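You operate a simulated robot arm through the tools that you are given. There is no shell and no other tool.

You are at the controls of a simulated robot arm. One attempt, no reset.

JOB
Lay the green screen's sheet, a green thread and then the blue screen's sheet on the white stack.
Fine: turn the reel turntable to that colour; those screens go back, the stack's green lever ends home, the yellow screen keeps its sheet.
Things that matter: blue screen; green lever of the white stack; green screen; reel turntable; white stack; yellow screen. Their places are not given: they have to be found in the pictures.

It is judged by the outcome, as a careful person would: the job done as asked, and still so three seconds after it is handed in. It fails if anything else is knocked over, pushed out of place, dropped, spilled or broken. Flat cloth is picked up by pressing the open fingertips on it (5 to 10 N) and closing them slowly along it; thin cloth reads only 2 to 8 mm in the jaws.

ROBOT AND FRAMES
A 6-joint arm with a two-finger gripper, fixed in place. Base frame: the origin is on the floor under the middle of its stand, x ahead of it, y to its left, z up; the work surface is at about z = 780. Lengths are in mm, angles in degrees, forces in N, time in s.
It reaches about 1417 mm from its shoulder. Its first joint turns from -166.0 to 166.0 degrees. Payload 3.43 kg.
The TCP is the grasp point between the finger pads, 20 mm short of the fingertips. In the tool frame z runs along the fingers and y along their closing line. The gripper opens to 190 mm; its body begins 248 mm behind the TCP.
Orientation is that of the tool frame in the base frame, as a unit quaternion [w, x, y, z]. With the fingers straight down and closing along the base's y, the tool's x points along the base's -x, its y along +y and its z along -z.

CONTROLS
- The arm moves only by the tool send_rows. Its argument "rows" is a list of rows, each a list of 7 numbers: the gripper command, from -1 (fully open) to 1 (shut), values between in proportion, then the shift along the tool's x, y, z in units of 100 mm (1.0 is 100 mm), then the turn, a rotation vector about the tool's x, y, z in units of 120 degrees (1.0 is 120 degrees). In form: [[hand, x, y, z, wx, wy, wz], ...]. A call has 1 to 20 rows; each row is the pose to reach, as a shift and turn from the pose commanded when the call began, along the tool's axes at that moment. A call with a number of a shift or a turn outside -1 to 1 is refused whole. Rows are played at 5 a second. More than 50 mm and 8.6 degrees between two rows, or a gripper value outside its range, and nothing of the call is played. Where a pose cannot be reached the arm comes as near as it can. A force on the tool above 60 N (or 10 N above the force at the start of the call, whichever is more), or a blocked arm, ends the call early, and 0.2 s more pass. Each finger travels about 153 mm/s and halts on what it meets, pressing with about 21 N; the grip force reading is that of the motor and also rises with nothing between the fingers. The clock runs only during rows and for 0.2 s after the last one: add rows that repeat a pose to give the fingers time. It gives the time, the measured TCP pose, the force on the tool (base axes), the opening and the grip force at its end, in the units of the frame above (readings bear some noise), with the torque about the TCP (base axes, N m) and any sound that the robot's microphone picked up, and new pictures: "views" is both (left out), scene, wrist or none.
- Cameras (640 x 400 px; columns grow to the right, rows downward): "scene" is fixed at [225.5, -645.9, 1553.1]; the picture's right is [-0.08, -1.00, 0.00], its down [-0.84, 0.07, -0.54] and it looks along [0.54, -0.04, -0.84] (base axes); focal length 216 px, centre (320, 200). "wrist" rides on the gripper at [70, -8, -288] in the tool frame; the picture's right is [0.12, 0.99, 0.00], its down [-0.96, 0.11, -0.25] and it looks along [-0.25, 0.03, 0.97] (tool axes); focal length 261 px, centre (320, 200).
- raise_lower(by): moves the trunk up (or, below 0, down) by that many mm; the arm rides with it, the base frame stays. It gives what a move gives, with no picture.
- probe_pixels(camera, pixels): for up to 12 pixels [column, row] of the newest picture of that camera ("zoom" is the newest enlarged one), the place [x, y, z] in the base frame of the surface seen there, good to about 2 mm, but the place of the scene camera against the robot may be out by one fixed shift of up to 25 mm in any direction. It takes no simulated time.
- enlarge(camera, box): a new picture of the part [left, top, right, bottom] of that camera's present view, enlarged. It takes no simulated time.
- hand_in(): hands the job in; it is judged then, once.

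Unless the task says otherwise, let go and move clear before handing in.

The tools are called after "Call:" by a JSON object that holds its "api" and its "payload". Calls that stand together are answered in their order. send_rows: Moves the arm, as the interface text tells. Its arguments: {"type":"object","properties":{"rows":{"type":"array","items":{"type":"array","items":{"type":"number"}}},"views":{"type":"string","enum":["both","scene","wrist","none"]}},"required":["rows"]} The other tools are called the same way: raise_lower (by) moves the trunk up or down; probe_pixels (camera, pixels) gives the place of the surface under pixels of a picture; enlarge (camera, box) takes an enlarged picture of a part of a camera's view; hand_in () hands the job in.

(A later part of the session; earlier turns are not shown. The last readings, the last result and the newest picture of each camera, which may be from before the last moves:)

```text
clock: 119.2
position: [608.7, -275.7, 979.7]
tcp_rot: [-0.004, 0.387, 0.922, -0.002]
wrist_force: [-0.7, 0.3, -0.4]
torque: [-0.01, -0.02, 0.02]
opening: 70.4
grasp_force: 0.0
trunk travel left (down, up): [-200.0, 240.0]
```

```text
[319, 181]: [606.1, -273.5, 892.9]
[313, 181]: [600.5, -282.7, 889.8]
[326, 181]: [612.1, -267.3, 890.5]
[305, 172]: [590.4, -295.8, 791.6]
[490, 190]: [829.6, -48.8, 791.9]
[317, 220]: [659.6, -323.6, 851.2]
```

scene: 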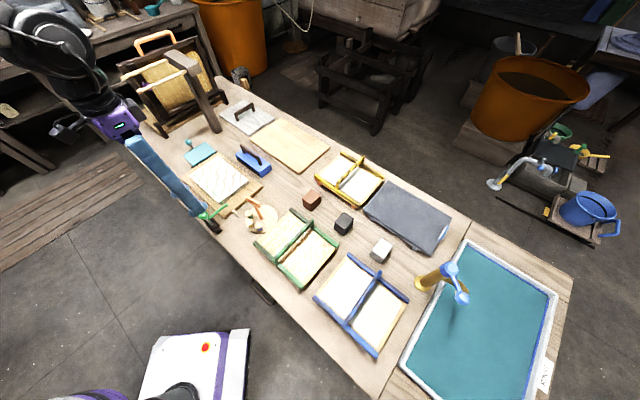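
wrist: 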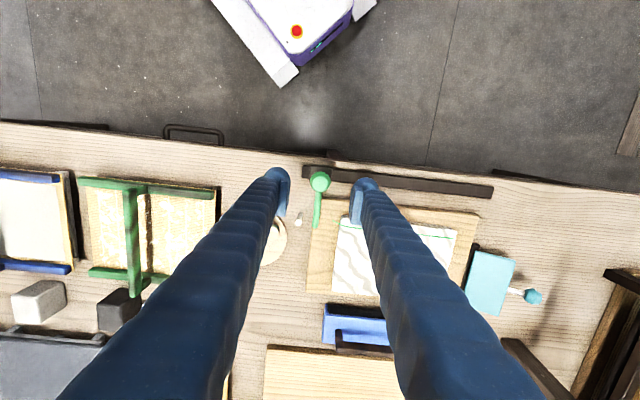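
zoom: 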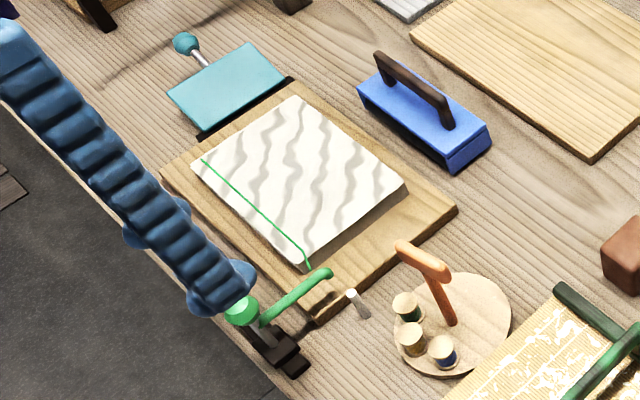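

The lever is home again (knob at about (606,-275), as at the start) and the thread is laid. Next is the blue screen near (308,-778): I'll rise and travel there.

Call:
{"api": "send_rows", "payload": {"rows": [[0.3, 0, -0.1, -0.3, 0, 0, 0], [0.3, -0.05, -0.3, -0.6, 0, 0, 0], [0.3, -0.1, -0.6, -0.9, 0, 0, 0], [0.3, -0.2, -1.0, -0.9, 0, 0, 0]], "views": "none"}}

Call:
{"api": "send_rows", "payload": {"rows": [[0.3, -0.08, -0.33, 0, 0, 0, 0], [0.3, -0.16, -0.66, 0, 0, 0, 0], [0.3, -0.25, -1.0, 0, 0, 0, 0]], "views": "none"}}

Call:
{"api": "send_rows", "payload": {"rows": [[0.3, -0.08, -0.33, 0, 0, 0, 0], [0.3, -0.16, -0.66, 0, 0, 0, 0], [0.3, -0.25, -1.0, 0, 0, 0, 0]], "views": "none"}}

Call:
{"api": "send_rows", "payload": {"rows": [[0.2, -0.08, -0.33, 0, 0, 0, 0], [0.16, -0.16, -0.66, 0, 0, 0, 0], [0.16, -0.25, -1.0, 0, 0, 0, 0], [0.16, -0.25, -1.0, 0, 0, 0, 0]], "views": "both"}}

```text
clock: 120.2
position: [551.5, -359.8, 1074.3]
tcp_rot: [-0.004, 0.386, 0.923, -0.002]
wrist_force: [0.1, -0.2, 0.3]
torque: [-0.04, 0.0, 0.0]
opening: 66.5
grasp_force: 0.3
trunk travel left (down, up): [-200.0, 240.0]
```

```text
clock: 121.0
position: [498.6, -450.8, 1073.3]
tcp_rot: [-0.004, 0.386, 0.922, -0.002]
wrist_force: [-0.1, -0.6, -0.7]
torque: [0.02, -0.02, -0.01]
opening: 66.7
grasp_force: 0.0
trunk travel left (down, up): [-200.0, 240.0]
```

```text
clock: 121.8
position: [445.0, -535.6, 1074.6]
tcp_rot: [-0.004, 0.386, 0.922, -0.003]
wrist_force: [-0.2, -0.5, -0.1]
torque: [0.01, -0.02, 0.02]
opening: 66.6
grasp_force: 0.0
trunk travel left (down, up): [-200.0, 240.0]
```

```text
clock: 122.8
position: [391.8, -625.9, 1074.4]
tcp_rot: [-0.003, 0.387, 0.922, -0.002]
wrist_force: [0.8, -0.5, -0.1]
torque: [0.07, -0.01, -0.01]
opening: 79.7
grasp_force: 0.1
trunk travel left (down, up): [-200.0, 240.0]
```

scene: 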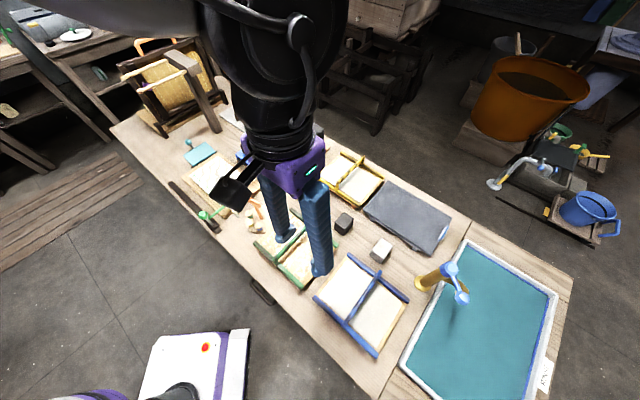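
wrist: 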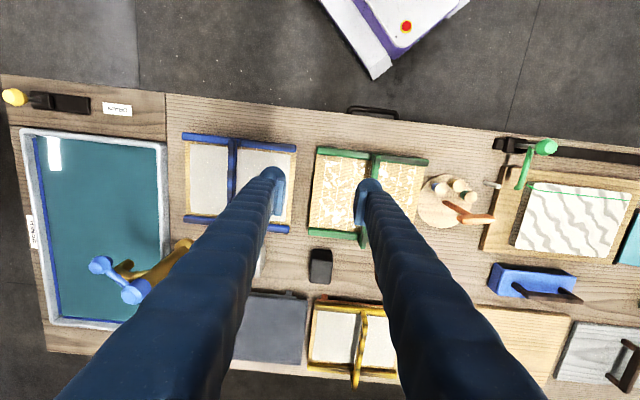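

The blue screen is now at (240,180) in the wrist picture. I'll probe its rails and bar, and measure the tap next to it, before going over.

Call:
{"api": "enlarge", "payload": {"camera": "wrist", "box": [80, 110, 310, 310]}}

Call:
{"api": "probe_pixels", "payload": {"camera": "wrist", "pixels": [[185, 136], [294, 148], [187, 217], [285, 229], [233, 145], [231, 165], [230, 185], [229, 205], [228, 218], [185, 245], [130, 292], [105, 265]]}}

```text
2.00 times, centred on (195, 210) of wrist
```

zoom: 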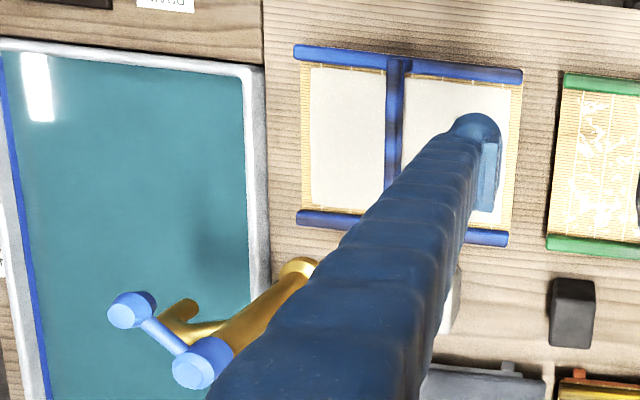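

```text
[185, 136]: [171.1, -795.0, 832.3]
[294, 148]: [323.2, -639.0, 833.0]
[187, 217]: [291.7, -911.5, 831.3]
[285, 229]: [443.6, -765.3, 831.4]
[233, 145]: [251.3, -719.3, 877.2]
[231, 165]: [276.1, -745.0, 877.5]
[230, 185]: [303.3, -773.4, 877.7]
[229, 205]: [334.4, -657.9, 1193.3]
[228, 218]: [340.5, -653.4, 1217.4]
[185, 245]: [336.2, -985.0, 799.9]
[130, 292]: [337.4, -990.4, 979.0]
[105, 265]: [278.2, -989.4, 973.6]
```

The blue screen's centre is (307,-778) at about 45°. The tap is some 75 mm beyond its far rail, so there's room. I'll move over it and correct the tool's slight tilt.

Call:
{"api": "send_rows", "payload": {"rows": [[0.16, -0.1, -0.3, 0, 0, 0, 0], [0.16, -0.2, -0.6, 0, -0.0016, -0.0014, 0], [0.16, -0.3, -0.9, 0, -0.0032, -0.0028, 0], [0.16, -0.3, -0.9, 0, -0.0032, -0.0028, 0]], "views": "none"}}

Call:
{"api": "send_rows", "payload": {"rows": [[0.16, -0.06, -0.25, 0.1, 0, 0, 0], [0.16, -0.12, -0.5, 0.2, 0, 0, 0], [0.16, -0.192, -0.765, 0.4, 0, 0, 0], [0.16, -0.192, -0.765, 0.6, 0, 0, 0], [0.16, -0.192, -0.765, 0.8, 0, 0, 0], [0.16, -0.192, -0.765, 0.8, 0, 0, 0]], "views": "wrist"}}

```text
clock: 123.8
position: [347.3, -710.1, 1074.5]
tcp_rot: [-0.001, 0.386, 0.923, 0.0]
wrist_force: [0.3, 0.8, -0.7]
torque: [0.07, -0.02, 0.01]
opening: 79.8
grasp_force: 0.0
trunk travel left (down, up): [-200.0, 240.0]
```

```text
clock: 125.2
position: [305.8, -778.4, 994.0]
tcp_rot: [-0.001, 0.387, 0.922, 0.0]
wrist_force: [-0.5, 0.1, 0.2]
torque: [0.02, -0.04, 0.0]
opening: 79.7
grasp_force: 0.1
trunk travel left (down, up): [-200.0, 240.0]
```

wrist: 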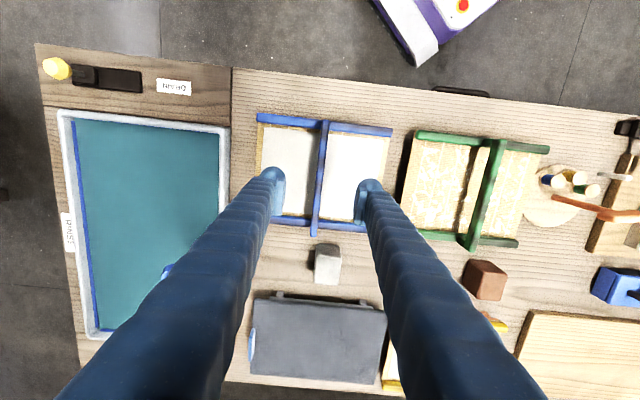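

The bar lies midway between the fingers at (320,175). I'll lower to grasp height.

Call:
{"api": "send_rows", "payload": {"rows": [[0.16, 0, 0, 0.25, 0, 0, 0], [0.16, 0, 0.005, 0.5, 0, 0, 0], [0.16, 0, 0.01, 0.75, 0, 0, 0], [0.16, 0, 0.01, 0.95, 0, 0, 0], [0.16, 0, 0.01, 1.0, 0, 0, 0], [0.16, 0, 0.01, 1.0, 0, 0, 0]], "views": "wrist"}}

```text
clock: 126.6
position: [308.1, -776.3, 894.8]
tcp_rot: [-0.001, 0.387, 0.922, 0.0]
wrist_force: [0.0, 0.1, 0.8]
torque: [-0.01, 0.01, -0.02]
opening: 79.8
grasp_force: 0.1
trunk travel left (down, up): [-200.0, 240.0]
```

wrist: 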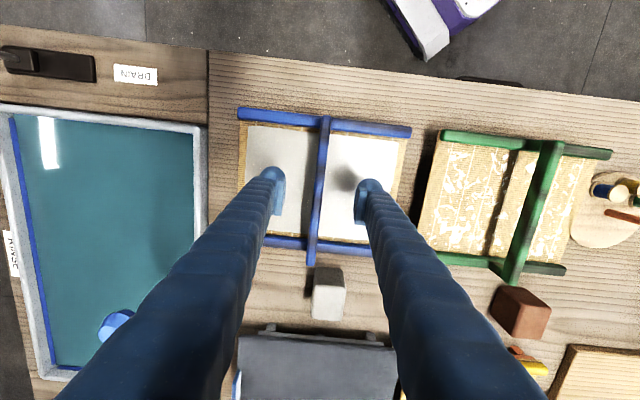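

Call:
{"api": "send_rows", "payload": {"rows": [[0.16, 0.0, 0, 0.13, 0, 0, 0], [0.16, 0.0, 0, 0.26, 0, 0, 0], [0.4, 0.0, 0, 0.26, 0, 0, 0], [0.6, 0.0, 0, 0.26, 0, 0, 0], [0.75, 0.0, 0, 0.26, 0, 0, 0], [0.85, 0, 0, 0.26, 0, 0, 0], [1, 0, 0, 0.26, 0, 0, 0], [1, 0, 0, 0.26, 0, 0, 0], [1, 0, 0, 0.26, 0, 0, 0]], "views": "wrist"}}

```text
clock: 128.6
position: [306.2, -776.9, 869.7]
tcp_rot: [0.0, 0.387, 0.922, 0.0]
wrist_force: [0.6, 0.5, 0.5]
torque: [0.0, 0.02, 0.03]
opening: 11.2
grasp_force: 20.8
trunk travel left (down, up): [-200.0, 240.0]
```

wrist: 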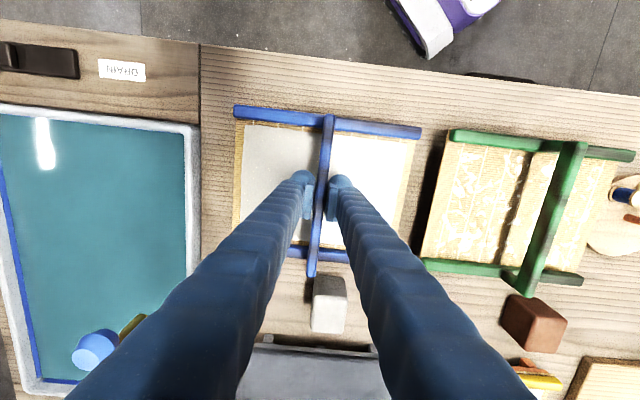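

The blue bar is gripped (11 mm opening); I note the pose (307,-777,870) for the return. I'll lift slowly and level.

Call:
{"api": "send_rows", "payload": {"rows": [[1, 0, 0, -0.05, 0, 0, 0], [1, 0, 0, -0.1, 0, 0, 0], [1, 0, 0, -0.15, 0, 0, 0], [1, 0, 0, -0.25, 0, 0, 0], [1, 0, 0, -0.35, 0, 0, 0], [1, 0, 0, -0.45, 0, 0, 0], [1, 0, 0, -0.6, 0, 0, 0], [1, 0, 0, -0.75, 0, 0, 0], [1, 0, 0, -0.9, 0, 0, 0], [1, 0, 0, -1.0, 0, 0, 0]], "views": "none"}}

Call:
{"api": "send_rows", "payload": {"rows": [[1, 0, 0, -0.15, 0, 0, 0], [1, 0, 0, -0.3, 0, 0, 0], [1, 0, 0, -0.45, 0, 0, 0], [1, 0, 0, -0.6, 0, 0, 0], [1, 0, 0, -0.75, 0, 0, 0], [1, 0, 0, -0.9, 0, 0, 0], [1, 0, 0, -0.9, 0, 0, 0]], "views": "both"}}

```text
clock: 130.8
position: [306.9, -776.9, 970.1]
tcp_rot: [0.0, 0.387, 0.922, 0.0]
wrist_force: [0.4, 0.1, -1.3]
torque: [-0.03, -0.01, 0.03]
opening: 10.9
grasp_force: 21.4
trunk travel left (down, up): [-200.0, 240.0]
```

```text
clock: 132.4
position: [307.6, -776.1, 1060.3]
tcp_rot: [0.0, 0.386, 0.922, -0.001]
wrist_force: [0.6, -0.1, -0.6]
torque: [-0.04, 0.0, 0.01]
opening: 11.0
grasp_force: 20.8
trunk travel left (down, up): [-200.0, 240.0]
```

scene: 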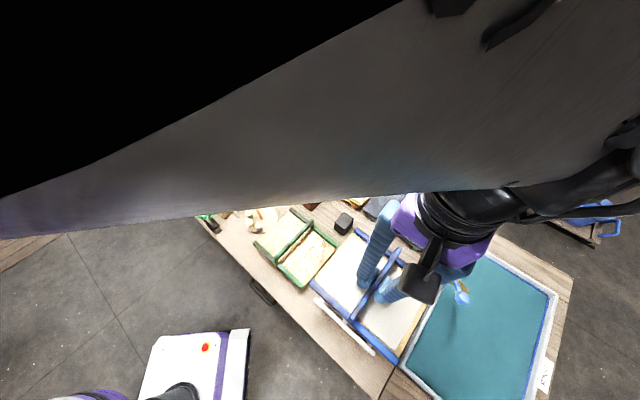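
wrist: 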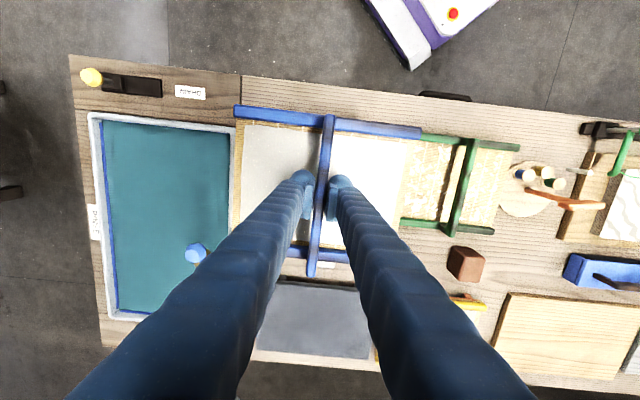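

The blue screen hangs level with its sheet. I'll carry it along the table at z 1060 toward the stack.

Call:
{"api": "send_rows", "payload": {"rows": [[1, 0, 0.15, 0, 0, 0, 0], [1, 0, 0.32, 0, 0, 0, 0], [1, 0.002, 0.5, 0, 0, 0, 0], [1, 0.004, 0.67, 0, 0, 0, 0], [1, 0.006, 0.84, 0, 0, 0, 0], [1, 0.008, 1.0, 0, 0, 0, 0]], "views": "none"}}

Call:
{"api": "send_rows", "payload": {"rows": [[1, 0, 0.15, 0, 0, 0, 0], [1, 0, 0.32, 0, 0, 0, 0], [1, 0.002, 0.5, 0, 0, 0, 0], [1, 0.004, 0.67, 0, 0, 0, 0], [1, 0.006, 0.84, 0, 0, 0, 0], [1, 0.008, 1.0, 0, 0, 0, 0]], "views": "none"}}

Call:
{"api": "send_rows", "payload": {"rows": [[1, 0, 0.15, 0, 0, 0, 0], [1, 0, 0.32, 0, 0, 0, 0], [1, 0.002, 0.5, 0, 0, 0, 0], [1, 0.004, 0.67, 0, 0, 0, 0], [1, 0.006, 0.84, 0, 0, 0, 0], [1, 0.008, 1.0, 0, 0, 0, 0]], "views": "none"}}

Call:
{"api": "send_rows", "payload": {"rows": [[1, 0, 0.15, 0, 0, 0, 0], [1, 0, 0.32, 0, 0, 0, 0], [1, 0.002, 0.5, 0, 0, 0, 0], [1, 0.004, 0.67, 0, 0, 0, 0], [1, 0.006, 0.84, 0, 0, 0, 0], [1, 0.008, 1.0, 0, 0, 0, 0]], "views": "none"}}

Call:
{"api": "send_rows", "payload": {"rows": [[1, 0, 0.15, 0, 0, 0, 0], [1, 0, 0.32, 0, 0, 0, 0], [1, 0.002, 0.5, 0, 0, 0, 0], [1, 0.004, 0.67, 0, 0, 0, 0], [1, 0.006, 0.84, 0, 0, 0, 0], [1, 0.008, 1.0, 0, 0, 0, 0], [1, 0.008, 1.0, 0, 0, 0, 0]], "views": "both"}}

```text
clock: 133.8
position: [379.5, -705.2, 1058.0]
tcp_rot: [0.0, 0.385, 0.923, 0.0]
wrist_force: [0.1, 0.1, -1.3]
torque: [0.02, 0.04, 0.02]
opening: 10.8
grasp_force: 21.0
trunk travel left (down, up): [-200.0, 240.0]
```

```text
clock: 135.2
position: [450.4, -633.9, 1060.8]
tcp_rot: [0.0, 0.386, 0.923, 0.0]
wrist_force: [0.2, 0.1, -2.6]
torque: [0.04, 0.08, -0.02]
opening: 10.8
grasp_force: 21.2
trunk travel left (down, up): [-200.0, 240.0]
```

```text
clock: 136.6
position: [520.7, -563.8, 1058.4]
tcp_rot: [0.0, 0.387, 0.922, 0.0]
wrist_force: [0.1, 0.0, -1.1]
torque: [0.02, 0.0, -0.04]
opening: 10.8
grasp_force: 21.1
trunk travel left (down, up): [-200.0, 240.0]
```

```text
clock: 138.0
position: [589.8, -493.7, 1058.7]
tcp_rot: [0.0, 0.387, 0.922, -0.001]
wrist_force: [0.7, -0.3, -1.2]
torque: [0.05, 0.0, 0.0]
opening: 11.0
grasp_force: 21.1
trunk travel left (down, up): [-200.0, 240.0]
```

```text
clock: 139.6
position: [660.8, -422.9, 1059.9]
tcp_rot: [0.0, 0.387, 0.922, -0.001]
wrist_force: [0.7, 0.8, -1.4]
torque: [-0.05, 0.0, 0.01]
opening: 11.1
grasp_force: 21.1
trunk travel left (down, up): [-200.0, 240.0]
```

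scene: 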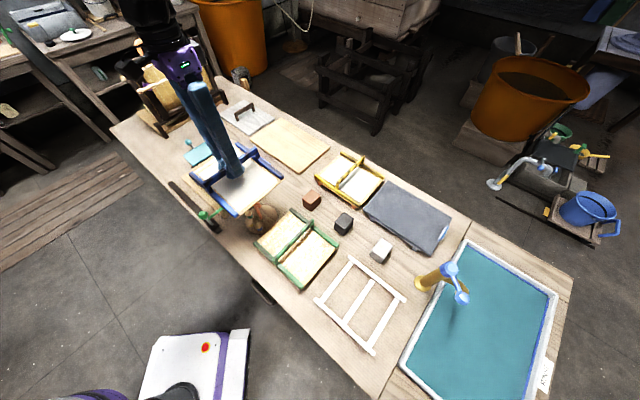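
wrist: 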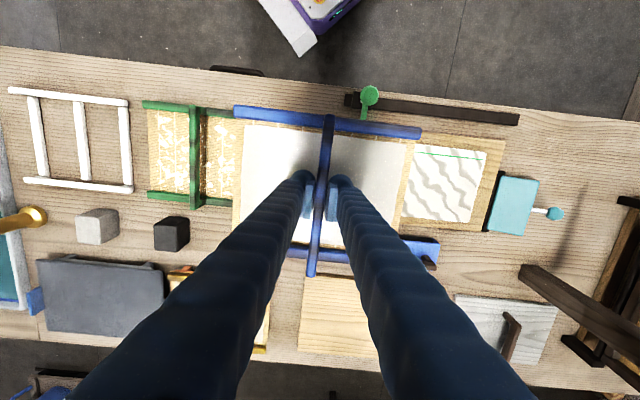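

The blue screen's own rest is the white ladder frame at (70,140). I'll carry the screen the rest of the way, to above the stack's centre.

Call:
{"api": "send_rows", "payload": {"rows": [[1, 0, 0.15, 0, 0, 0, 0], [1, 0, 0.32, 0, 0, 0, 0], [1, 0.0, 0.5, 0, 0, 0, 0], [1, 0.0, 0.67, 0, 0, 0, 0], [1, 0.0, 0.84, 0, 0, 0, 0], [1, 0.0, 1.0, 0, 0, 0, 0]], "views": "none"}}

Call:
{"api": "send_rows", "payload": {"rows": [[1, 0, 0.15, 0.0, 0, 0, 0], [1, 0, 0.32, 0.1, 0, 0, 0], [1, 0.0, 0.5, 0.25, 0, 0, 0], [1, 0.0, 0.67, 0.4, 0, 0, 0], [1, 0.0, 0.84, 0.55, 0, 0, 0.003], [1, 0.0, 1.0, 0.7, 0, 0, 0.0065], [1, 0.0, 1.0, 0.7, 0, 0, 0.0065]], "views": "wrist"}}

```text
clock: 141.0
position: [732.4, -352.0, 1057.9]
tcp_rot: [0.0, 0.386, 0.923, -0.001]
wrist_force: [0.1, -0.3, -0.6]
torque: [-0.06, 0.02, -0.02]
opening: 11.0
grasp_force: 21.3
trunk travel left (down, up): [-200.0, 240.0]
```

```text
clock: 142.6
position: [802.9, -282.3, 986.9]
tcp_rot: [0.001, 0.393, 0.92, -0.001]
wrist_force: [-0.4, -0.3, -0.6]
torque: [0.0, 0.0, 0.03]
opening: 10.8
grasp_force: 21.6
trunk travel left (down, up): [-200.0, 240.0]
```

wrist: 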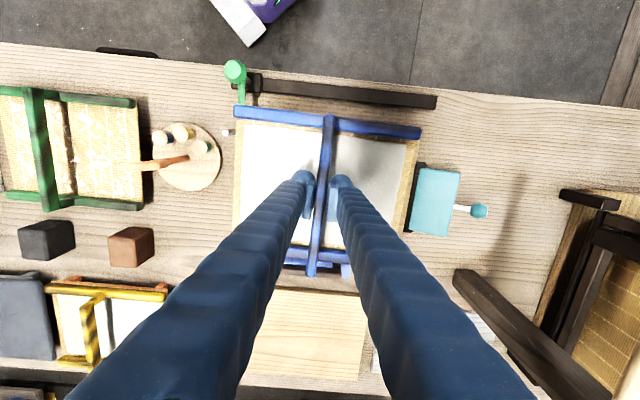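

It's level above the stack, 20 mm short of centre, which suits the roll. I'll tilt 15° with the near end low and bring that end to just above the stack's near edge.

Call:
{"api": "send_rows", "payload": {"rows": [[1, 0, 0.005, 0.15, -0.03, 0, 0], [1, 0, 0.01, 0.3, -0.06, 0, 0], [1, 0, 0.02, 0.45, -0.09, 0, 0], [1, 0, 0.023, 0.57, -0.11, 0, 0], [1, 0, 0.023, 0.65, -0.125, 0, 0], [1, 0, 0.023, 0.7, -0.125, 0, 0], [1, 0, 0.023, 0.73, -0.125, 0, 0], [1, 0, 0.023, 0.73, -0.125, 0, 0]], "views": "both"}}

```text
clock: 144.4
position: [806.1, -279.6, 915.4]
tcp_rot: [0.051, 0.389, 0.912, 0.118]
wrist_force: [0.8, 0.2, -1.0]
torque: [-0.01, 0.01, 0.02]
opening: 10.8
grasp_force: 20.9
trunk travel left (down, up): [-200.0, 240.0]
```

scene: 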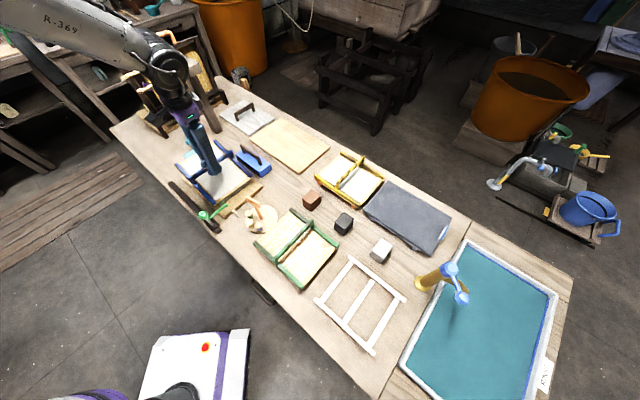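
wrist: 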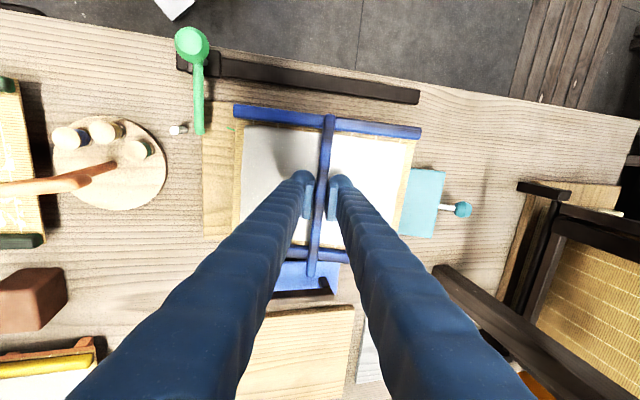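

Call:
{"api": "enlarge", "payload": {"camera": "scene", "box": [165, 135, 275, 235]}}

Call:
{"api": "enlarge", "payload": {"camera": "wrist", "box": [180, 80, 440, 260]}}

```text
4.00 times, centred on (220, 185) of scene
```

zoom: 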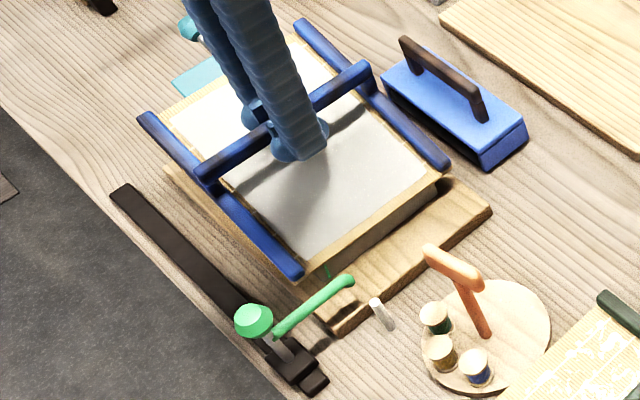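

```text
2.22 times, centred on (310, 170) of wrist
```

zoom: 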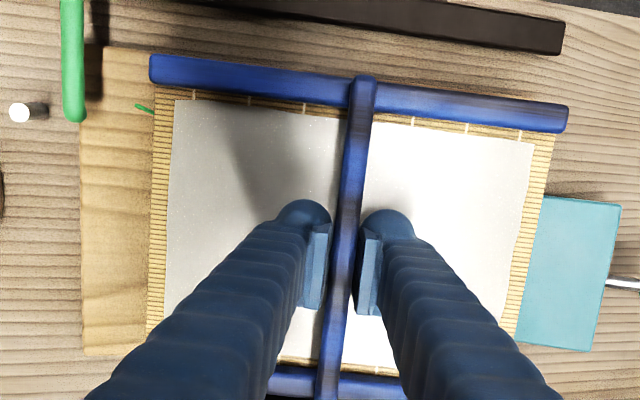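

The low end is about 7 mm above the stack and lined up with it. I'll touch the near edge down and roll the screen flat smoothly, pivoting on that edge.

Call:
{"api": "send_rows", "payload": {"rows": [[1, 0, -0.0152, 0.0373, 0, 0, 0], [1, 0, -0.0296, 0.0718, 0, 0, 0], [1, 0, -0.0296, 0.0718, 0, 0, 0], [1, 0, -0.0197, 0.09, 0.0083, 0, 0], [1, 0, -0.0098, 0.1081, 0.0167, 0, 0], [1, 0, -0.0004, 0.126, 0.025, 0, 0], [1, 0, 0.009, 0.1442, 0.0333, 0, 0], [1, 0, 0.0174, 0.163, 0.0417, 0, 0], [1, 0, 0.0258, 0.1819, 0.05, 0, 0], [1, 0, 0.0335, 0.2015, 0.0583, 0, 0], [1, 0, 0.0412, 0.2212, 0.0667, 0, 0], [1, 0, 0.0484, 0.2407, 0.075, 0, 0], [1, 0, 0.0555, 0.2602, 0.0833, 0, 0], [1, 0, 0.0618, 0.2795, 0.0917, 0, 0], [1, 0, 0.068, 0.2988, 0.1, 0, 0], [1, 0, 0.074, 0.319, 0.1083, 0, 0], [1, 0, 0.0799, 0.3392, 0.1167, 0, 0], [1, 0, 0.0862, 0.3544, 0.125, 0, 0], [1, 0, 0.0862, 0.3544, 0.125, 0, 0]], "views": "both"}}

```text
clock: 148.4
position: [818.2, -268.3, 882.4]
tcp_rot: [0.0, 0.393, 0.92, -0.001]
wrist_force: [0.2, 0.5, -1.3]
torque: [0.01, -0.02, -0.01]
opening: 10.9
grasp_force: 21.1
trunk travel left (down, up): [-200.0, 240.0]
```

scene: 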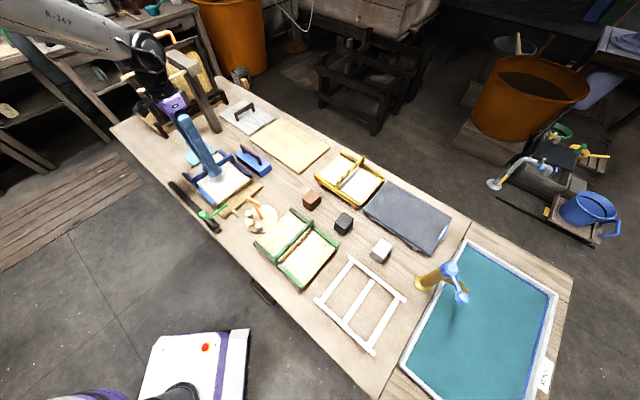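
wrist: 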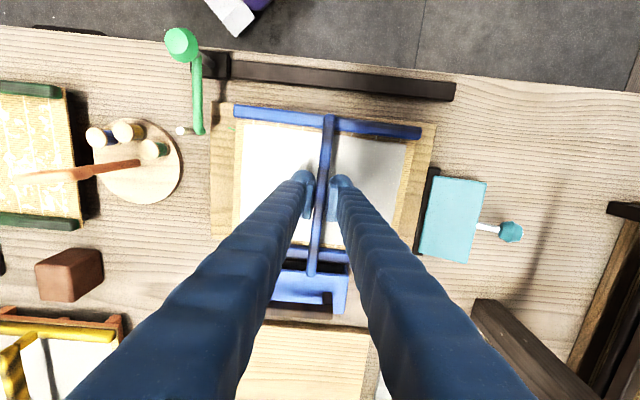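

It's level and centred at (818,-268) but shows no contact load, so I can't be sure the edge touched first. I'll roll back up on the same edge and come down again 4 mm deeper, so the near edge surely lands first, then flatten and press lightly.

Call:
{"api": "send_rows", "payload": {"rows": [[1, 0, -0.0207, -0.036, -0.0167, 0, 0], [1, 0, -0.043, -0.071, -0.0333, 0, 0], [1, 0, -0.066, -0.1055, -0.05, 0, 0], [1, 0, -0.09, -0.139, -0.0667, 0, 0], [1, 0, -0.116, -0.172, -0.0833, 0, 0], [1, 0, -0.116, -0.15, -0.0833, 0, 0], [1, 0, -0.116, -0.132, -0.0833, 0, 0], [1, 0, -0.103, -0.116, -0.075, 0, 0], [1, 0, -0.09, -0.099, -0.0667, 0, 0], [1, 0, -0.078, -0.082, -0.0583, 0, 0], [1, 0, -0.066, -0.066, -0.05, 0, 0], [1, 0, -0.0542, -0.048, -0.0417, 0, 0], [1, 0, -0.043, -0.031, -0.0333, 0, 0], [1, 0, -0.0316, -0.014, -0.025, 0, 0], [1, 0, -0.0207, 0.002, -0.0167, 0, 0], [1, 0, -0.0102, 0.017, -0.0083, 0, 0], [1, 0, 0, 0.025, 0, 0, 0], [1, 0, 0, 0.025, 0, 0, 0]], "views": "wrist"}}

```text
clock: 152.2
position: [816.9, -269.5, 882.5]
tcp_rot: [0.001, 0.392, 0.92, -0.001]
wrist_force: [-2.1, 0.7, 14.5]
torque: [0.1, 0.1, -0.06]
opening: 11.2
grasp_force: 21.3
trunk travel left (down, up): [-200.0, 240.0]
```

wrist: 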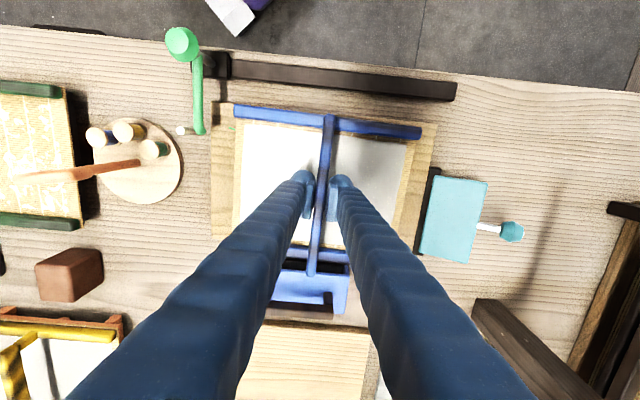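

It's flat on the stack with an even 14.5 N. I'll hold it there for a second, then peel slowly from the far end up to about 19°, pivoting on the near edge.

Call:
{"api": "send_rows", "payload": {"rows": [[1, 0, 0, 0, 0, 0, 0], [1, 0, 0, 0, 0, 0, 0], [1, 0, 0, 0, 0, 0, 0], [1, 0, 0, 0, 0, 0, 0], [1, 0, 0, 0, 0, 0, 0]], "views": "none"}}

Call:
{"api": "send_rows", "payload": {"rows": [[1, 0, -0.0076, -0.0166, -0.00625, 0, 0], [1, 0, -0.0155, -0.033, -0.0125, 0, 0], [1, 0, -0.0235, -0.0494, -0.01875, 0, 0], [1, 0, -0.0316, -0.0636, -0.025, 0, 0], [1, 0, -0.04, -0.0768, -0.03125, 0, 0], [1, 0, -0.0485, -0.0898, -0.0375, 0, 0], [1, 0, -0.0572, -0.1028, -0.04375, 0, 0], [1, 0, -0.066, -0.1155, -0.05, 0, 0], [1, 0, -0.0781, -0.1324, -0.0583, 0, 0], [1, 0, -0.0904, -0.1491, -0.0667, 0, 0], [1, 0, -0.1031, -0.1656, -0.075, 0, 0], [1, 0, -0.116, -0.1818, -0.0833, 0, 0], [1, 0, -0.1292, -0.1978, -0.0917, 0, 0], [1, 0, -0.1427, -0.2136, -0.1, 0, 0], [1, 0, -0.1565, -0.2291, -0.1083, 0, 0], [1, 0, -0.1705, -0.2445, -0.1167, 0, 0], [1, 0, -0.1848, -0.2595, -0.125, 0, 0], [1, 0, -0.214, -0.289, -0.1417, 0, 0], [1, 0, -0.2445, -0.317, -0.1583, 0, 0], [1, 0, -0.2445, -0.317, -0.1583, 0, 0]], "views": "both"}}

```text
clock: 153.4
position: [817.4, -268.6, 882.1]
tcp_rot: [0.001, 0.392, 0.92, -0.001]
wrist_force: [1.1, -2.2, 17.0]
torque: [-0.04, -0.05, -0.01]
opening: 10.7
grasp_force: 21.7
trunk travel left (down, up): [-200.0, 240.0]
```

```text
clock: 157.6
position: [802.8, -285.5, 911.9]
tcp_rot: [0.066, 0.387, 0.907, 0.152]
wrist_force: [-0.4, -0.3, -1.3]
torque: [0.05, 0.0, 0.02]
opening: 11.0
grasp_force: 21.1
trunk travel left (down, up): [-200.0, 240.0]
```

scene: 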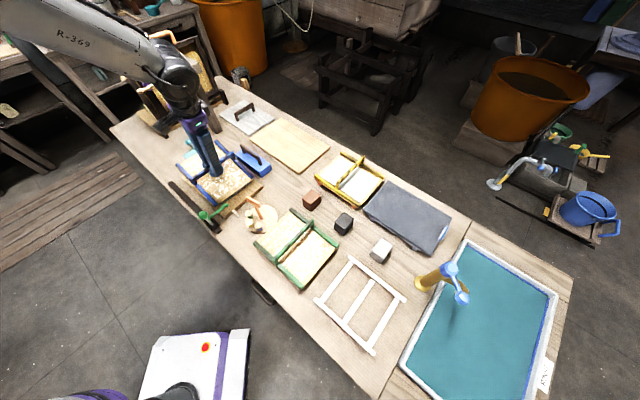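
wrist: 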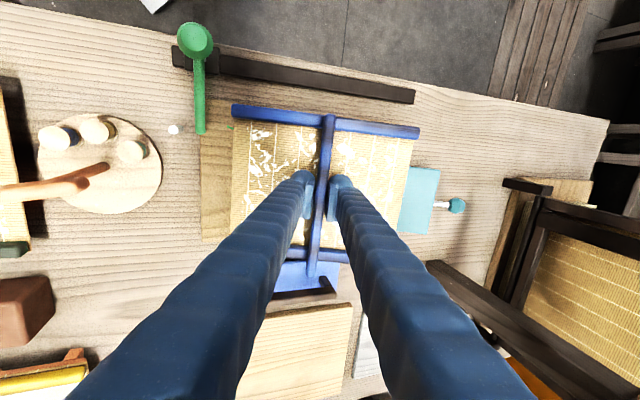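

The sheet has left the blue screen, and flecks show here too. I'll lift clear, level, and move back to see the stack.

Call:
{"api": "send_rows", "payload": {"rows": [[1, 0, 0.03, -0.1, 0, 0, 0], [1, 0, 0.07, -0.22, 0, 0, 0], [1, 0, 0.11, -0.35, 0.03, 0, 0], [1, 0, 0.16, -0.48, 0.06, 0, 0], [1, 0, 0.2, -0.62, 0.09, 0, 0], [1, 0, 0.25, -0.76, 0.12, 0, 0], [1, 0, 0.29, -0.9, 0.1583, 0, 0], [1, 0, 0.29, -0.9, 0.1583, 0, 0]], "views": "none"}}

Call:
{"api": "send_rows", "payload": {"rows": [[1, 0, -0.1, -0.15, 0, 0, 0], [1, 0, -0.25, -0.3, 0, 0, 0], [1, 0, -0.4, -0.45, 0, 0, 0], [1, 0, -0.55, -0.55, 0, 0, 0], [1, 0, -0.7, -0.55, 0, 0, 0], [1, 0, -0.85, -0.55, 0, 0, 0], [1, 0, -1.0, -0.55, 0, 0, 0]], "views": "none"}}

Call:
{"api": "send_rows", "payload": {"rows": [[1, 0, -0.2, 0, 0, 0, 0], [1, 0, -0.4, 0, 0, 0, 0], [1, 0, -0.6, 0, 0, 0, 0], [1, 0, -0.8, 0, 0, 0, 0], [1, 0, -1.0, 0, 0, 0, 0], [1, 0, -1.0, 0, 0, 0, 0]], "views": "both"}}

```text
clock: 159.4
position: [798.7, -285.1, 1006.3]
tcp_rot: [0.001, 0.392, 0.92, -0.001]
wrist_force: [0.9, -0.3, -1.1]
torque: [-0.1, 0.02, 0.04]
opening: 10.7
grasp_force: 21.3
trunk travel left (down, up): [-200.0, 240.0]
```

```text
clock: 161.0
position: [725.3, -356.8, 1062.2]
tcp_rot: [0.001, 0.393, 0.92, 0.0]
wrist_force: [0.3, 0.4, -0.4]
torque: [0.01, -0.04, -0.03]
opening: 10.8
grasp_force: 21.3
trunk travel left (down, up): [-200.0, 240.0]
```

```text
clock: 162.4
position: [654.4, -427.3, 1061.3]
tcp_rot: [-0.001, 0.392, 0.92, -0.002]
wrist_force: [0.2, -0.4, 0.4]
torque: [0.05, -0.04, 0.02]
opening: 10.8
grasp_force: 21.1
trunk travel left (down, up): [-200.0, 240.0]
```

scene: 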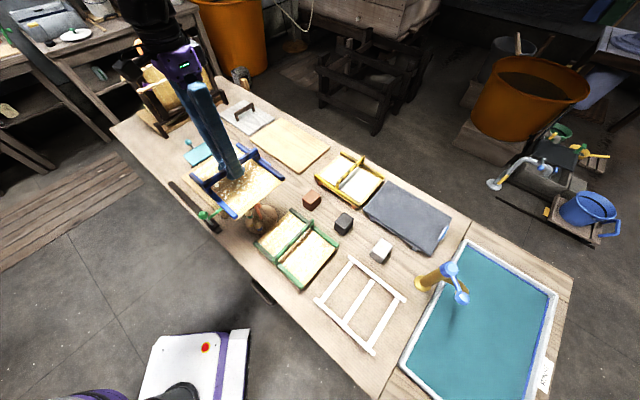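
wrist: 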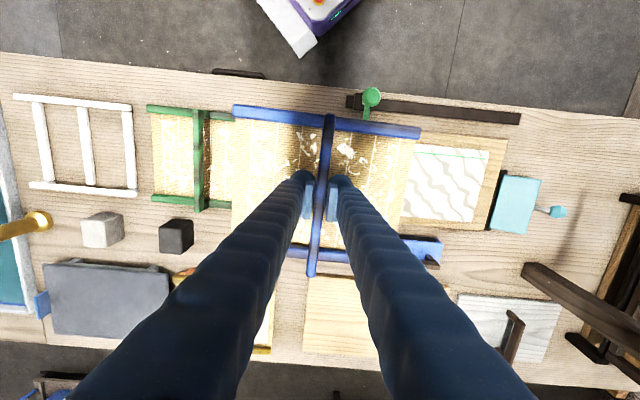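

Call:
{"api": "enlarge", "payload": {"camera": "wrist", "box": [390, 120, 560, 250]}}

Call:
{"api": "enlarge", "payload": {"camera": "wrist", "box": [220, 90, 430, 250]}}

Call:
{"api": "probe_pixels", "payload": {"camera": "wrist", "pixels": [[420, 160], [440, 180], [455, 200], [475, 165], [430, 205], [485, 155]]}}

```text
3.08 times, centred on (475, 185) of wrist
```

zoom: 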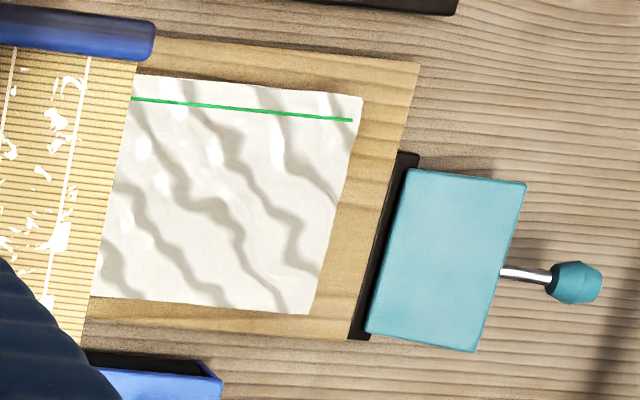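

```text
2.50 times, centred on (325, 170) of wrist
```

zoom: 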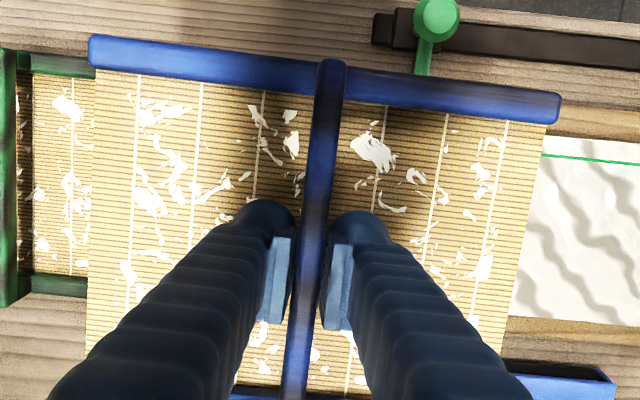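

```text
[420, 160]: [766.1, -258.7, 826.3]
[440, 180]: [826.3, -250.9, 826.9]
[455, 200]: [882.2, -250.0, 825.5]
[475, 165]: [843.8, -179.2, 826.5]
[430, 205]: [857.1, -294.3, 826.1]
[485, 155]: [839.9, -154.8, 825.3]
```

The blue sheet is on the stack with the same ripple and flecks. Since two quite different ways gave the same look, it may simply be how a couched sheet looks. I'll put the blue screen back on its white rest first, then inspect the stack closely.

Call:
{"api": "send_rows", "payload": {"rows": [[1, 0, -0.17, 0, 0, 0, 0], [1, -0.008, -0.34, 0, 0, 0, 0], [1, -0.013, -0.5, 0, 0, 0, 0], [1, -0.018, -0.67, 0, 0, 0, 0], [1, -0.022, -0.84, 0, 0, 0, -0.003], [1, -0.026, -1.0, 0, 0, 0, -0.0065]], "views": "none"}}

Call:
{"api": "send_rows", "payload": {"rows": [[1, 0, -0.17, 0, 0, 0, 0], [1, 0, -0.34, 0, 0, 0, 0], [1, 0, -0.5, 0, 0, 0, 0], [1, 0, -0.67, 0, 0, 0, 0], [1, 0, -0.84, 0, 0, 0, 0], [1, 0, -1.0, 0, 0, 0, 0]], "views": "none"}}

Call:
{"api": "send_rows", "payload": {"rows": [[1, 0, -0.17, 0, 0, 0, 0], [1, 0, -0.34, 0, 0, 0, 0], [1, 0, -0.5, 0, 0, 0, 0], [1, 0, -0.67, 0, 0, 0, 0], [1, 0, -0.84, 0, 0, 0, 0], [1, 0, -1.0, 0, 0, 0, 0]], "views": "none"}}

Call:
{"api": "send_rows", "payload": {"rows": [[1, 0, -0.17, 0, 0, 0, 0], [1, 0, -0.34, 0, 0, 0, 0], [1, 0, -0.5, 0, 0, 0, 0], [1, 0, -0.67, 0, 0, 0, 0], [1, 0, -0.84, 0, 0, 0, 0], [1, 0, -1.0, 0, 0, 0, 0], [1, 0, -1.0, 0, 0, 0, 0]], "views": "both"}}

```text
clock: 163.8
position: [582.8, -495.3, 1061.8]
tcp_rot: [0.001, 0.387, 0.922, 0.0]
wrist_force: [-0.2, -0.3, -1.3]
torque: [-0.01, -0.01, 0.02]
opening: 11.2
grasp_force: 21.3
trunk travel left (down, up): [-200.0, 240.0]
```

```text
clock: 165.2
position: [511.8, -566.4, 1062.2]
tcp_rot: [0.0, 0.386, 0.923, 0.0]
wrist_force: [0.8, 0.0, -1.1]
torque: [-0.01, 0.02, 0.0]
opening: 11.0
grasp_force: 20.7
trunk travel left (down, up): [-200.0, 240.0]
```

```text
clock: 166.6
position: [440.8, -636.0, 1062.4]
tcp_rot: [0.001, 0.386, 0.923, 0.0]
wrist_force: [0.0, -0.2, -0.7]
torque: [0.01, 0.03, 0.0]
opening: 10.7
grasp_force: 21.0
trunk travel left (down, up): [-200.0, 240.0]
```

```text
clock: 168.2
position: [370.2, -708.0, 1063.8]
tcp_rot: [0.001, 0.386, 0.922, 0.0]
wrist_force: [0.2, 0.4, -0.9]
torque: [0.02, -0.03, 0.0]
opening: 10.9
grasp_force: 21.0
trunk travel left (down, up): [-200.0, 240.0]
```

scene: 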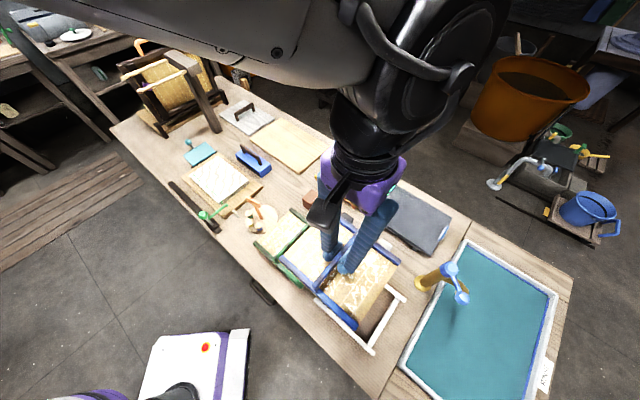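
wrist: 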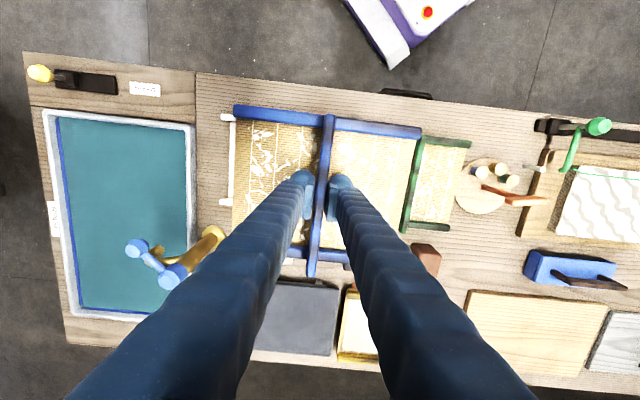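

I can see the white rest's ends beside the screen at (228,160). I'll move the last 94 mm, then lower over the rest.

Call:
{"api": "send_rows", "payload": {"rows": [[1, -0.01, -0.2, 0, 0, 0, 0], [1, -0.02, -0.4, 0, 0, 0, 0], [1, -0.03, -0.6, 0, 0, 0, 0], [1, -0.04, -0.8, 0, 0, 0, 0], [1, -0.048, -0.935, 0, 0, 0, 0], [1, -0.048, -0.935, 0.2, 0, 0, 0], [1, -0.048, -0.935, 0.4, 0, 0, 0], [1, -0.048, -0.935, 0.6, 0, 0, 0], [1, -0.048, -0.935, 0.8, 0, 0, 0], [1, -0.048, -0.935, 1.0, 0, 0, 0], [1, -0.048, -0.935, 1.0, 0, 0, 0]], "views": "wrist"}}

```text
clock: 170.6
position: [306.5, -774.8, 962.7]
tcp_rot: [0.001, 0.387, 0.922, 0.0]
wrist_force: [0.8, -0.5, -1.0]
torque: [0.07, -0.02, 0.04]
opening: 11.0
grasp_force: 21.1
trunk travel left (down, up): [-200.0, 240.0]
```

wrist: 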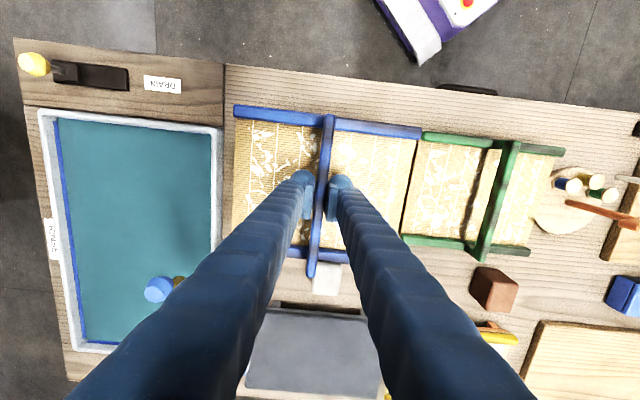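

Call:
{"api": "send_rows", "payload": {"rows": [[1, -0.008, -0.006, 0.2, 0, 0, 0], [1, -0.008, -0.006, 0.4, 0, 0, 0], [1, -0.008, -0.006, 0.6, 0, 0, 0], [1, -0.008, -0.006, 0.75, 0, 0, 0], [1, -0.008, -0.006, 0.85, 0, 0, 0], [1, -0.008, -0.006, 0.89, 0, 0, 0], [1, -0.008, -0.006, 0.89, 0, 0, 0]], "views": "wrist"}}

```text
clock: 172.2
position: [307.9, -775.8, 874.0]
tcp_rot: [0.0, 0.387, 0.922, 0.0]
wrist_force: [-0.2, 0.0, -0.2]
torque: [-0.01, 0.0, 0.0]
opening: 10.7
grasp_force: 20.9
trunk travel left (down, up): [-200.0, 240.0]
```

wrist: 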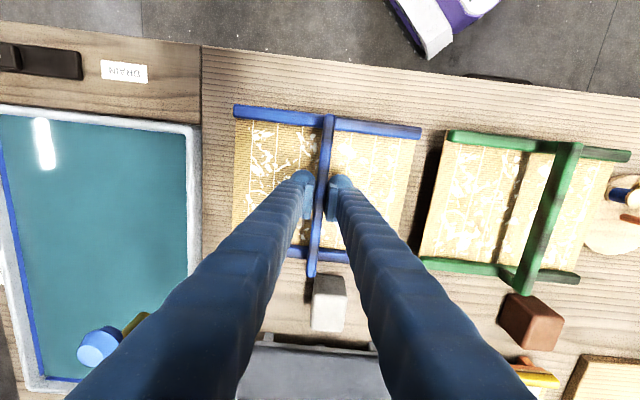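

Call:
{"api": "send_rows", "payload": {"rows": [[1, 0, 0, 0.015, 0, 0, 0], [1, 0, 0, 0.03, 0, 0, 0], [1, 0, 0, 0.045, 0, 0, 0], [1, 0, 0, 0.045, 0, 0, 0]], "views": "none"}}

Call:
{"api": "send_rows", "payload": {"rows": [[1, 0, 0, 0.01, 0, 0, 0], [1, 0, 0, 0.01, 0, 0, 0]], "views": "none"}}

```text
clock: 173.2
position: [306.8, -776.0, 869.3]
tcp_rot: [0.001, 0.387, 0.922, -0.001]
wrist_force: [-0.5, -0.6, 2.0]
torque: [0.1, 0.09, 0.01]
opening: 10.9
grasp_force: 21.0
trunk travel left (down, up): [-200.0, 240.0]
```

```text
clock: 173.8
position: [306.5, -775.7, 869.4]
tcp_rot: [0.001, 0.387, 0.922, -0.001]
wrist_force: [-2.0, 1.7, 6.1]
torque: [0.06, 0.11, 0.02]
opening: 10.8
grasp_force: 21.1
trunk travel left (down, up): [-200.0, 240.0]
```

The force is up to +6 N at z 869, so the blue screen is resting on its frame. I'll open the fingers gently and rise.

Call:
{"api": "send_rows", "payload": {"rows": [[1, 0, 0, -0.005, 0, 0, 0], [0.85, 0, 0, -0.01, 0, 0, 0], [0.75, 0, 0, -0.01, 0, 0, 0], [0.6, 0, 0, -0.01, 0, 0, 0], [0.5, 0, 0, -0.01, 0, 0, 0], [0.5, 0, 0, -0.01, 0, 0, 0], [0.5, 0, 0, -0.1, 0, 0, 0], [0.5, 0, 0, -0.3, 0, 0, 0], [0.5, 0, 0, -0.5, 0, 0, 0], [0.5, 0, 0, -0.75, 0, 0, 0], [0.5, 0, 0, -1.0, 0, 0, 0], [0.5, 0, 0, -1.0, 0, 0, 0]], "views": "wrist"}}

```text
clock: 176.4
position: [306.5, -777.1, 969.6]
tcp_rot: [0.0, 0.387, 0.922, 0.0]
wrist_force: [0.8, 0.1, 0.7]
torque: [-0.01, 0.01, -0.02]
opening: 47.3
grasp_force: 0.0
trunk travel left (down, up): [-200.0, 240.0]
```

wrist: 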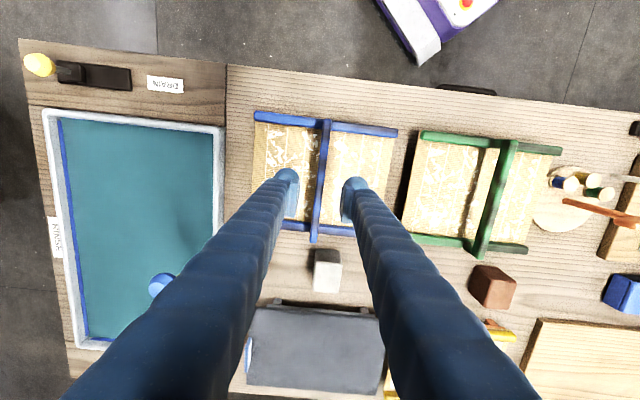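

The blue screen is back on its rest. I'll rise and travel back to the stack to inspect it closely.

Call:
{"api": "send_rows", "payload": {"rows": [[0.5, 0, 0.1, -0.3, 0, 0, 0], [0.5, 0, 0.3, -0.6, 0, 0, 0], [0.5, 0, 0.6, -0.9, 0, 0, 0], [0.5, 0, 1.0, -0.9, 0, 0, 0]], "views": "none"}}

Call:
{"api": "send_rows", "payload": {"rows": [[0.5, 0, 0.33, 0, 0, 0, 0], [0.5, 0, 0.66, 0, 0, 0, 0], [0.5, 0, 1.0, 0, 0, 0, 0]], "views": "none"}}

Call:
{"api": "send_rows", "payload": {"rows": [[0.5, 0, 0.33, 0, 0, 0, 0], [0.5, 0, 0.66, 0, 0, 0, 0], [0.5, 0, 1.0, 0, 0, 0, 0]], "views": "none"}}

Call:
{"api": "send_rows", "payload": {"rows": [[0.3, 0, 0.33, 0, 0, 0, 0], [0.0, 0, 0.66, 0, 0, 0, 0], [-0.3, 0, 1.0, 0, 0, 0, 0]], "views": "none"}}

Call:
{"api": "send_rows", "payload": {"rows": [[-0.6, 0.1, 0.33, 0, 0, 0, 0], [-1, 0.2, 0.66, 0, 0, 0, 0], [-1, 0.3, 1.0, 0, 0, 0, 0], [-1, 0.3, 1.0, 0, 0, 0, 0]], "views": "both"}}

```text
clock: 177.4
position: [376.7, -704.2, 1061.0]
tcp_rot: [0.0, 0.386, 0.923, 0.0]
wrist_force: [0.7, 0.0, 0.8]
torque: [-0.05, 0.09, 0.01]
opening: 47.5
grasp_force: 0.0
trunk travel left (down, up): [-200.0, 240.0]
```

```text
clock: 178.2
position: [449.1, -635.7, 1059.5]
tcp_rot: [0.0, 0.386, 0.922, 0.0]
wrist_force: [-0.2, -0.6, 0.2]
torque: [-0.03, -0.01, 0.02]
opening: 47.4
grasp_force: 0.0
trunk travel left (down, up): [-200.0, 240.0]
```

```text
clock: 179.0
position: [520.6, -566.0, 1056.8]
tcp_rot: [-0.001, 0.387, 0.922, -0.001]
wrist_force: [0.5, -1.0, 0.2]
torque: [0.03, -0.05, 0.02]
opening: 47.6
grasp_force: 0.1
trunk travel left (down, up): [-200.0, 240.0]
```

```text
clock: 179.8
position: [594.0, -494.0, 1058.7]
tcp_rot: [-0.001, 0.388, 0.922, -0.001]
wrist_force: [-0.9, 0.6, 0.5]
torque: [0.03, 0.02, -0.02]
opening: 123.8
grasp_force: 0.1
trunk travel left (down, up): [-200.0, 240.0]
```

```text
clock: 180.8
position: [644.4, -405.0, 1058.3]
tcp_rot: [0.0, 0.386, 0.923, -0.001]
wrist_force: [0.8, 0.4, 0.0]
torque: [-0.07, 0.01, 0.03]
opening: 190.3
grasp_force: 0.1
trunk travel left (down, up): [-200.0, 240.0]
```

scene: 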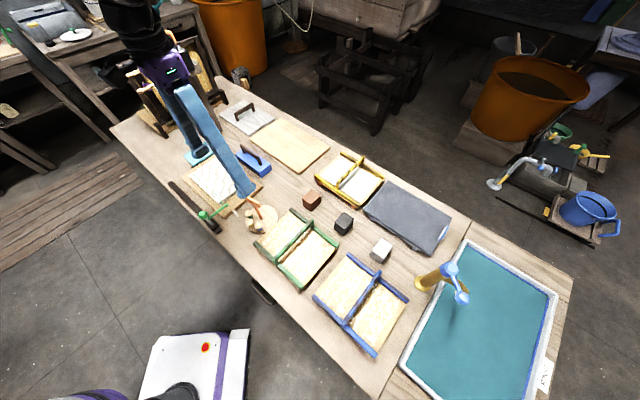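
wrist: 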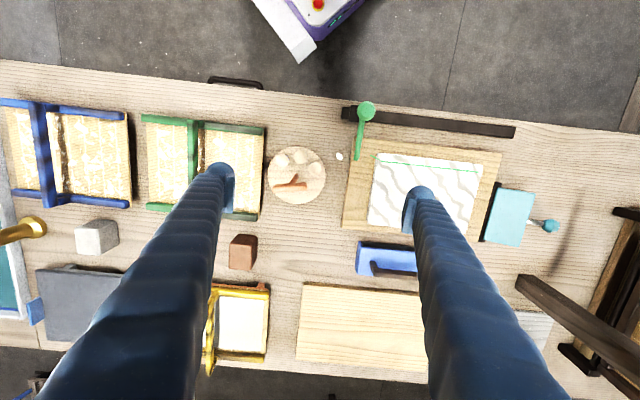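

Call:
{"api": "send_rows", "payload": {"rows": [[-1, 0.05, 0.25, 0.1, 0, 0, 0], [-1, 0.1, 0.5, 0.2, 0, 0, 0], [-1, 0.15, 0.75, 0.35, 0, 0, 0], [-1, 0.2, 1.0, 0.5, 0, 0, 0], [-1, 0.2, 1.0, 0.6, 0, 0, 0], [-1, 0.2, 1.0, 0.6, 0, 0, 0]], "views": "wrist"}}

Call:
{"api": "enlarge", "payload": {"camera": "scene", "box": [165, 135, 275, 235]}}

Call:
{"api": "enlarge", "payload": {"camera": "wrist", "box": [250, 100, 430, 240]}}

```text
clock: 182.2
position: [700.3, -318.6, 996.6]
tcp_rot: [0.0, 0.387, 0.922, 0.001]
wrist_force: [0.3, -0.8, 0.5]
torque: [0.09, -0.03, -0.03]
opening: 189.9
grasp_force: 0.0
trunk travel left (down, up): [-200.0, 240.0]
```

wrist: 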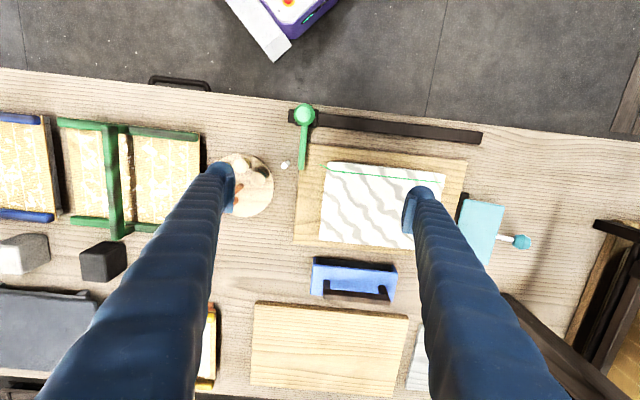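

```text
4.00 times, centred on (220, 185) of scene
```

zoom: 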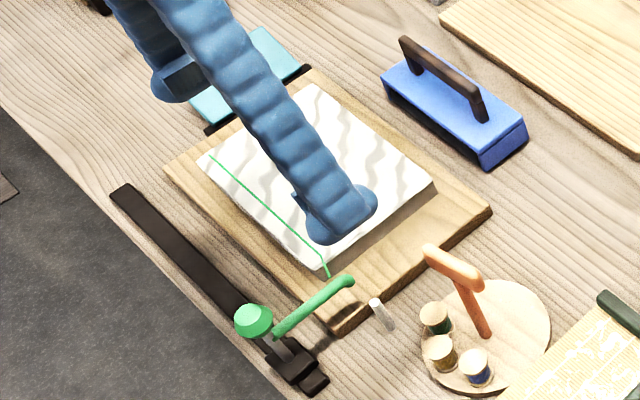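

```text
2.86 times, centred on (340, 170) of wrist
```

zoom: 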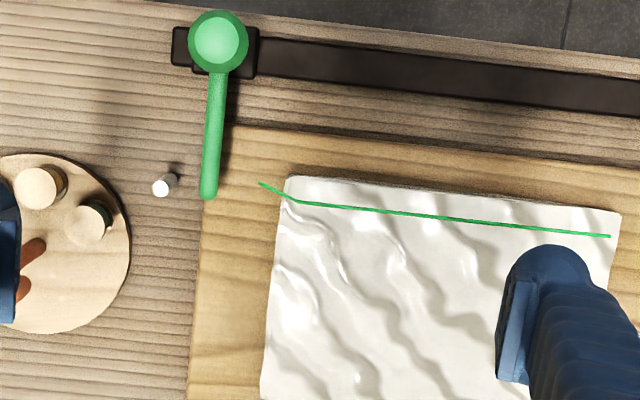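

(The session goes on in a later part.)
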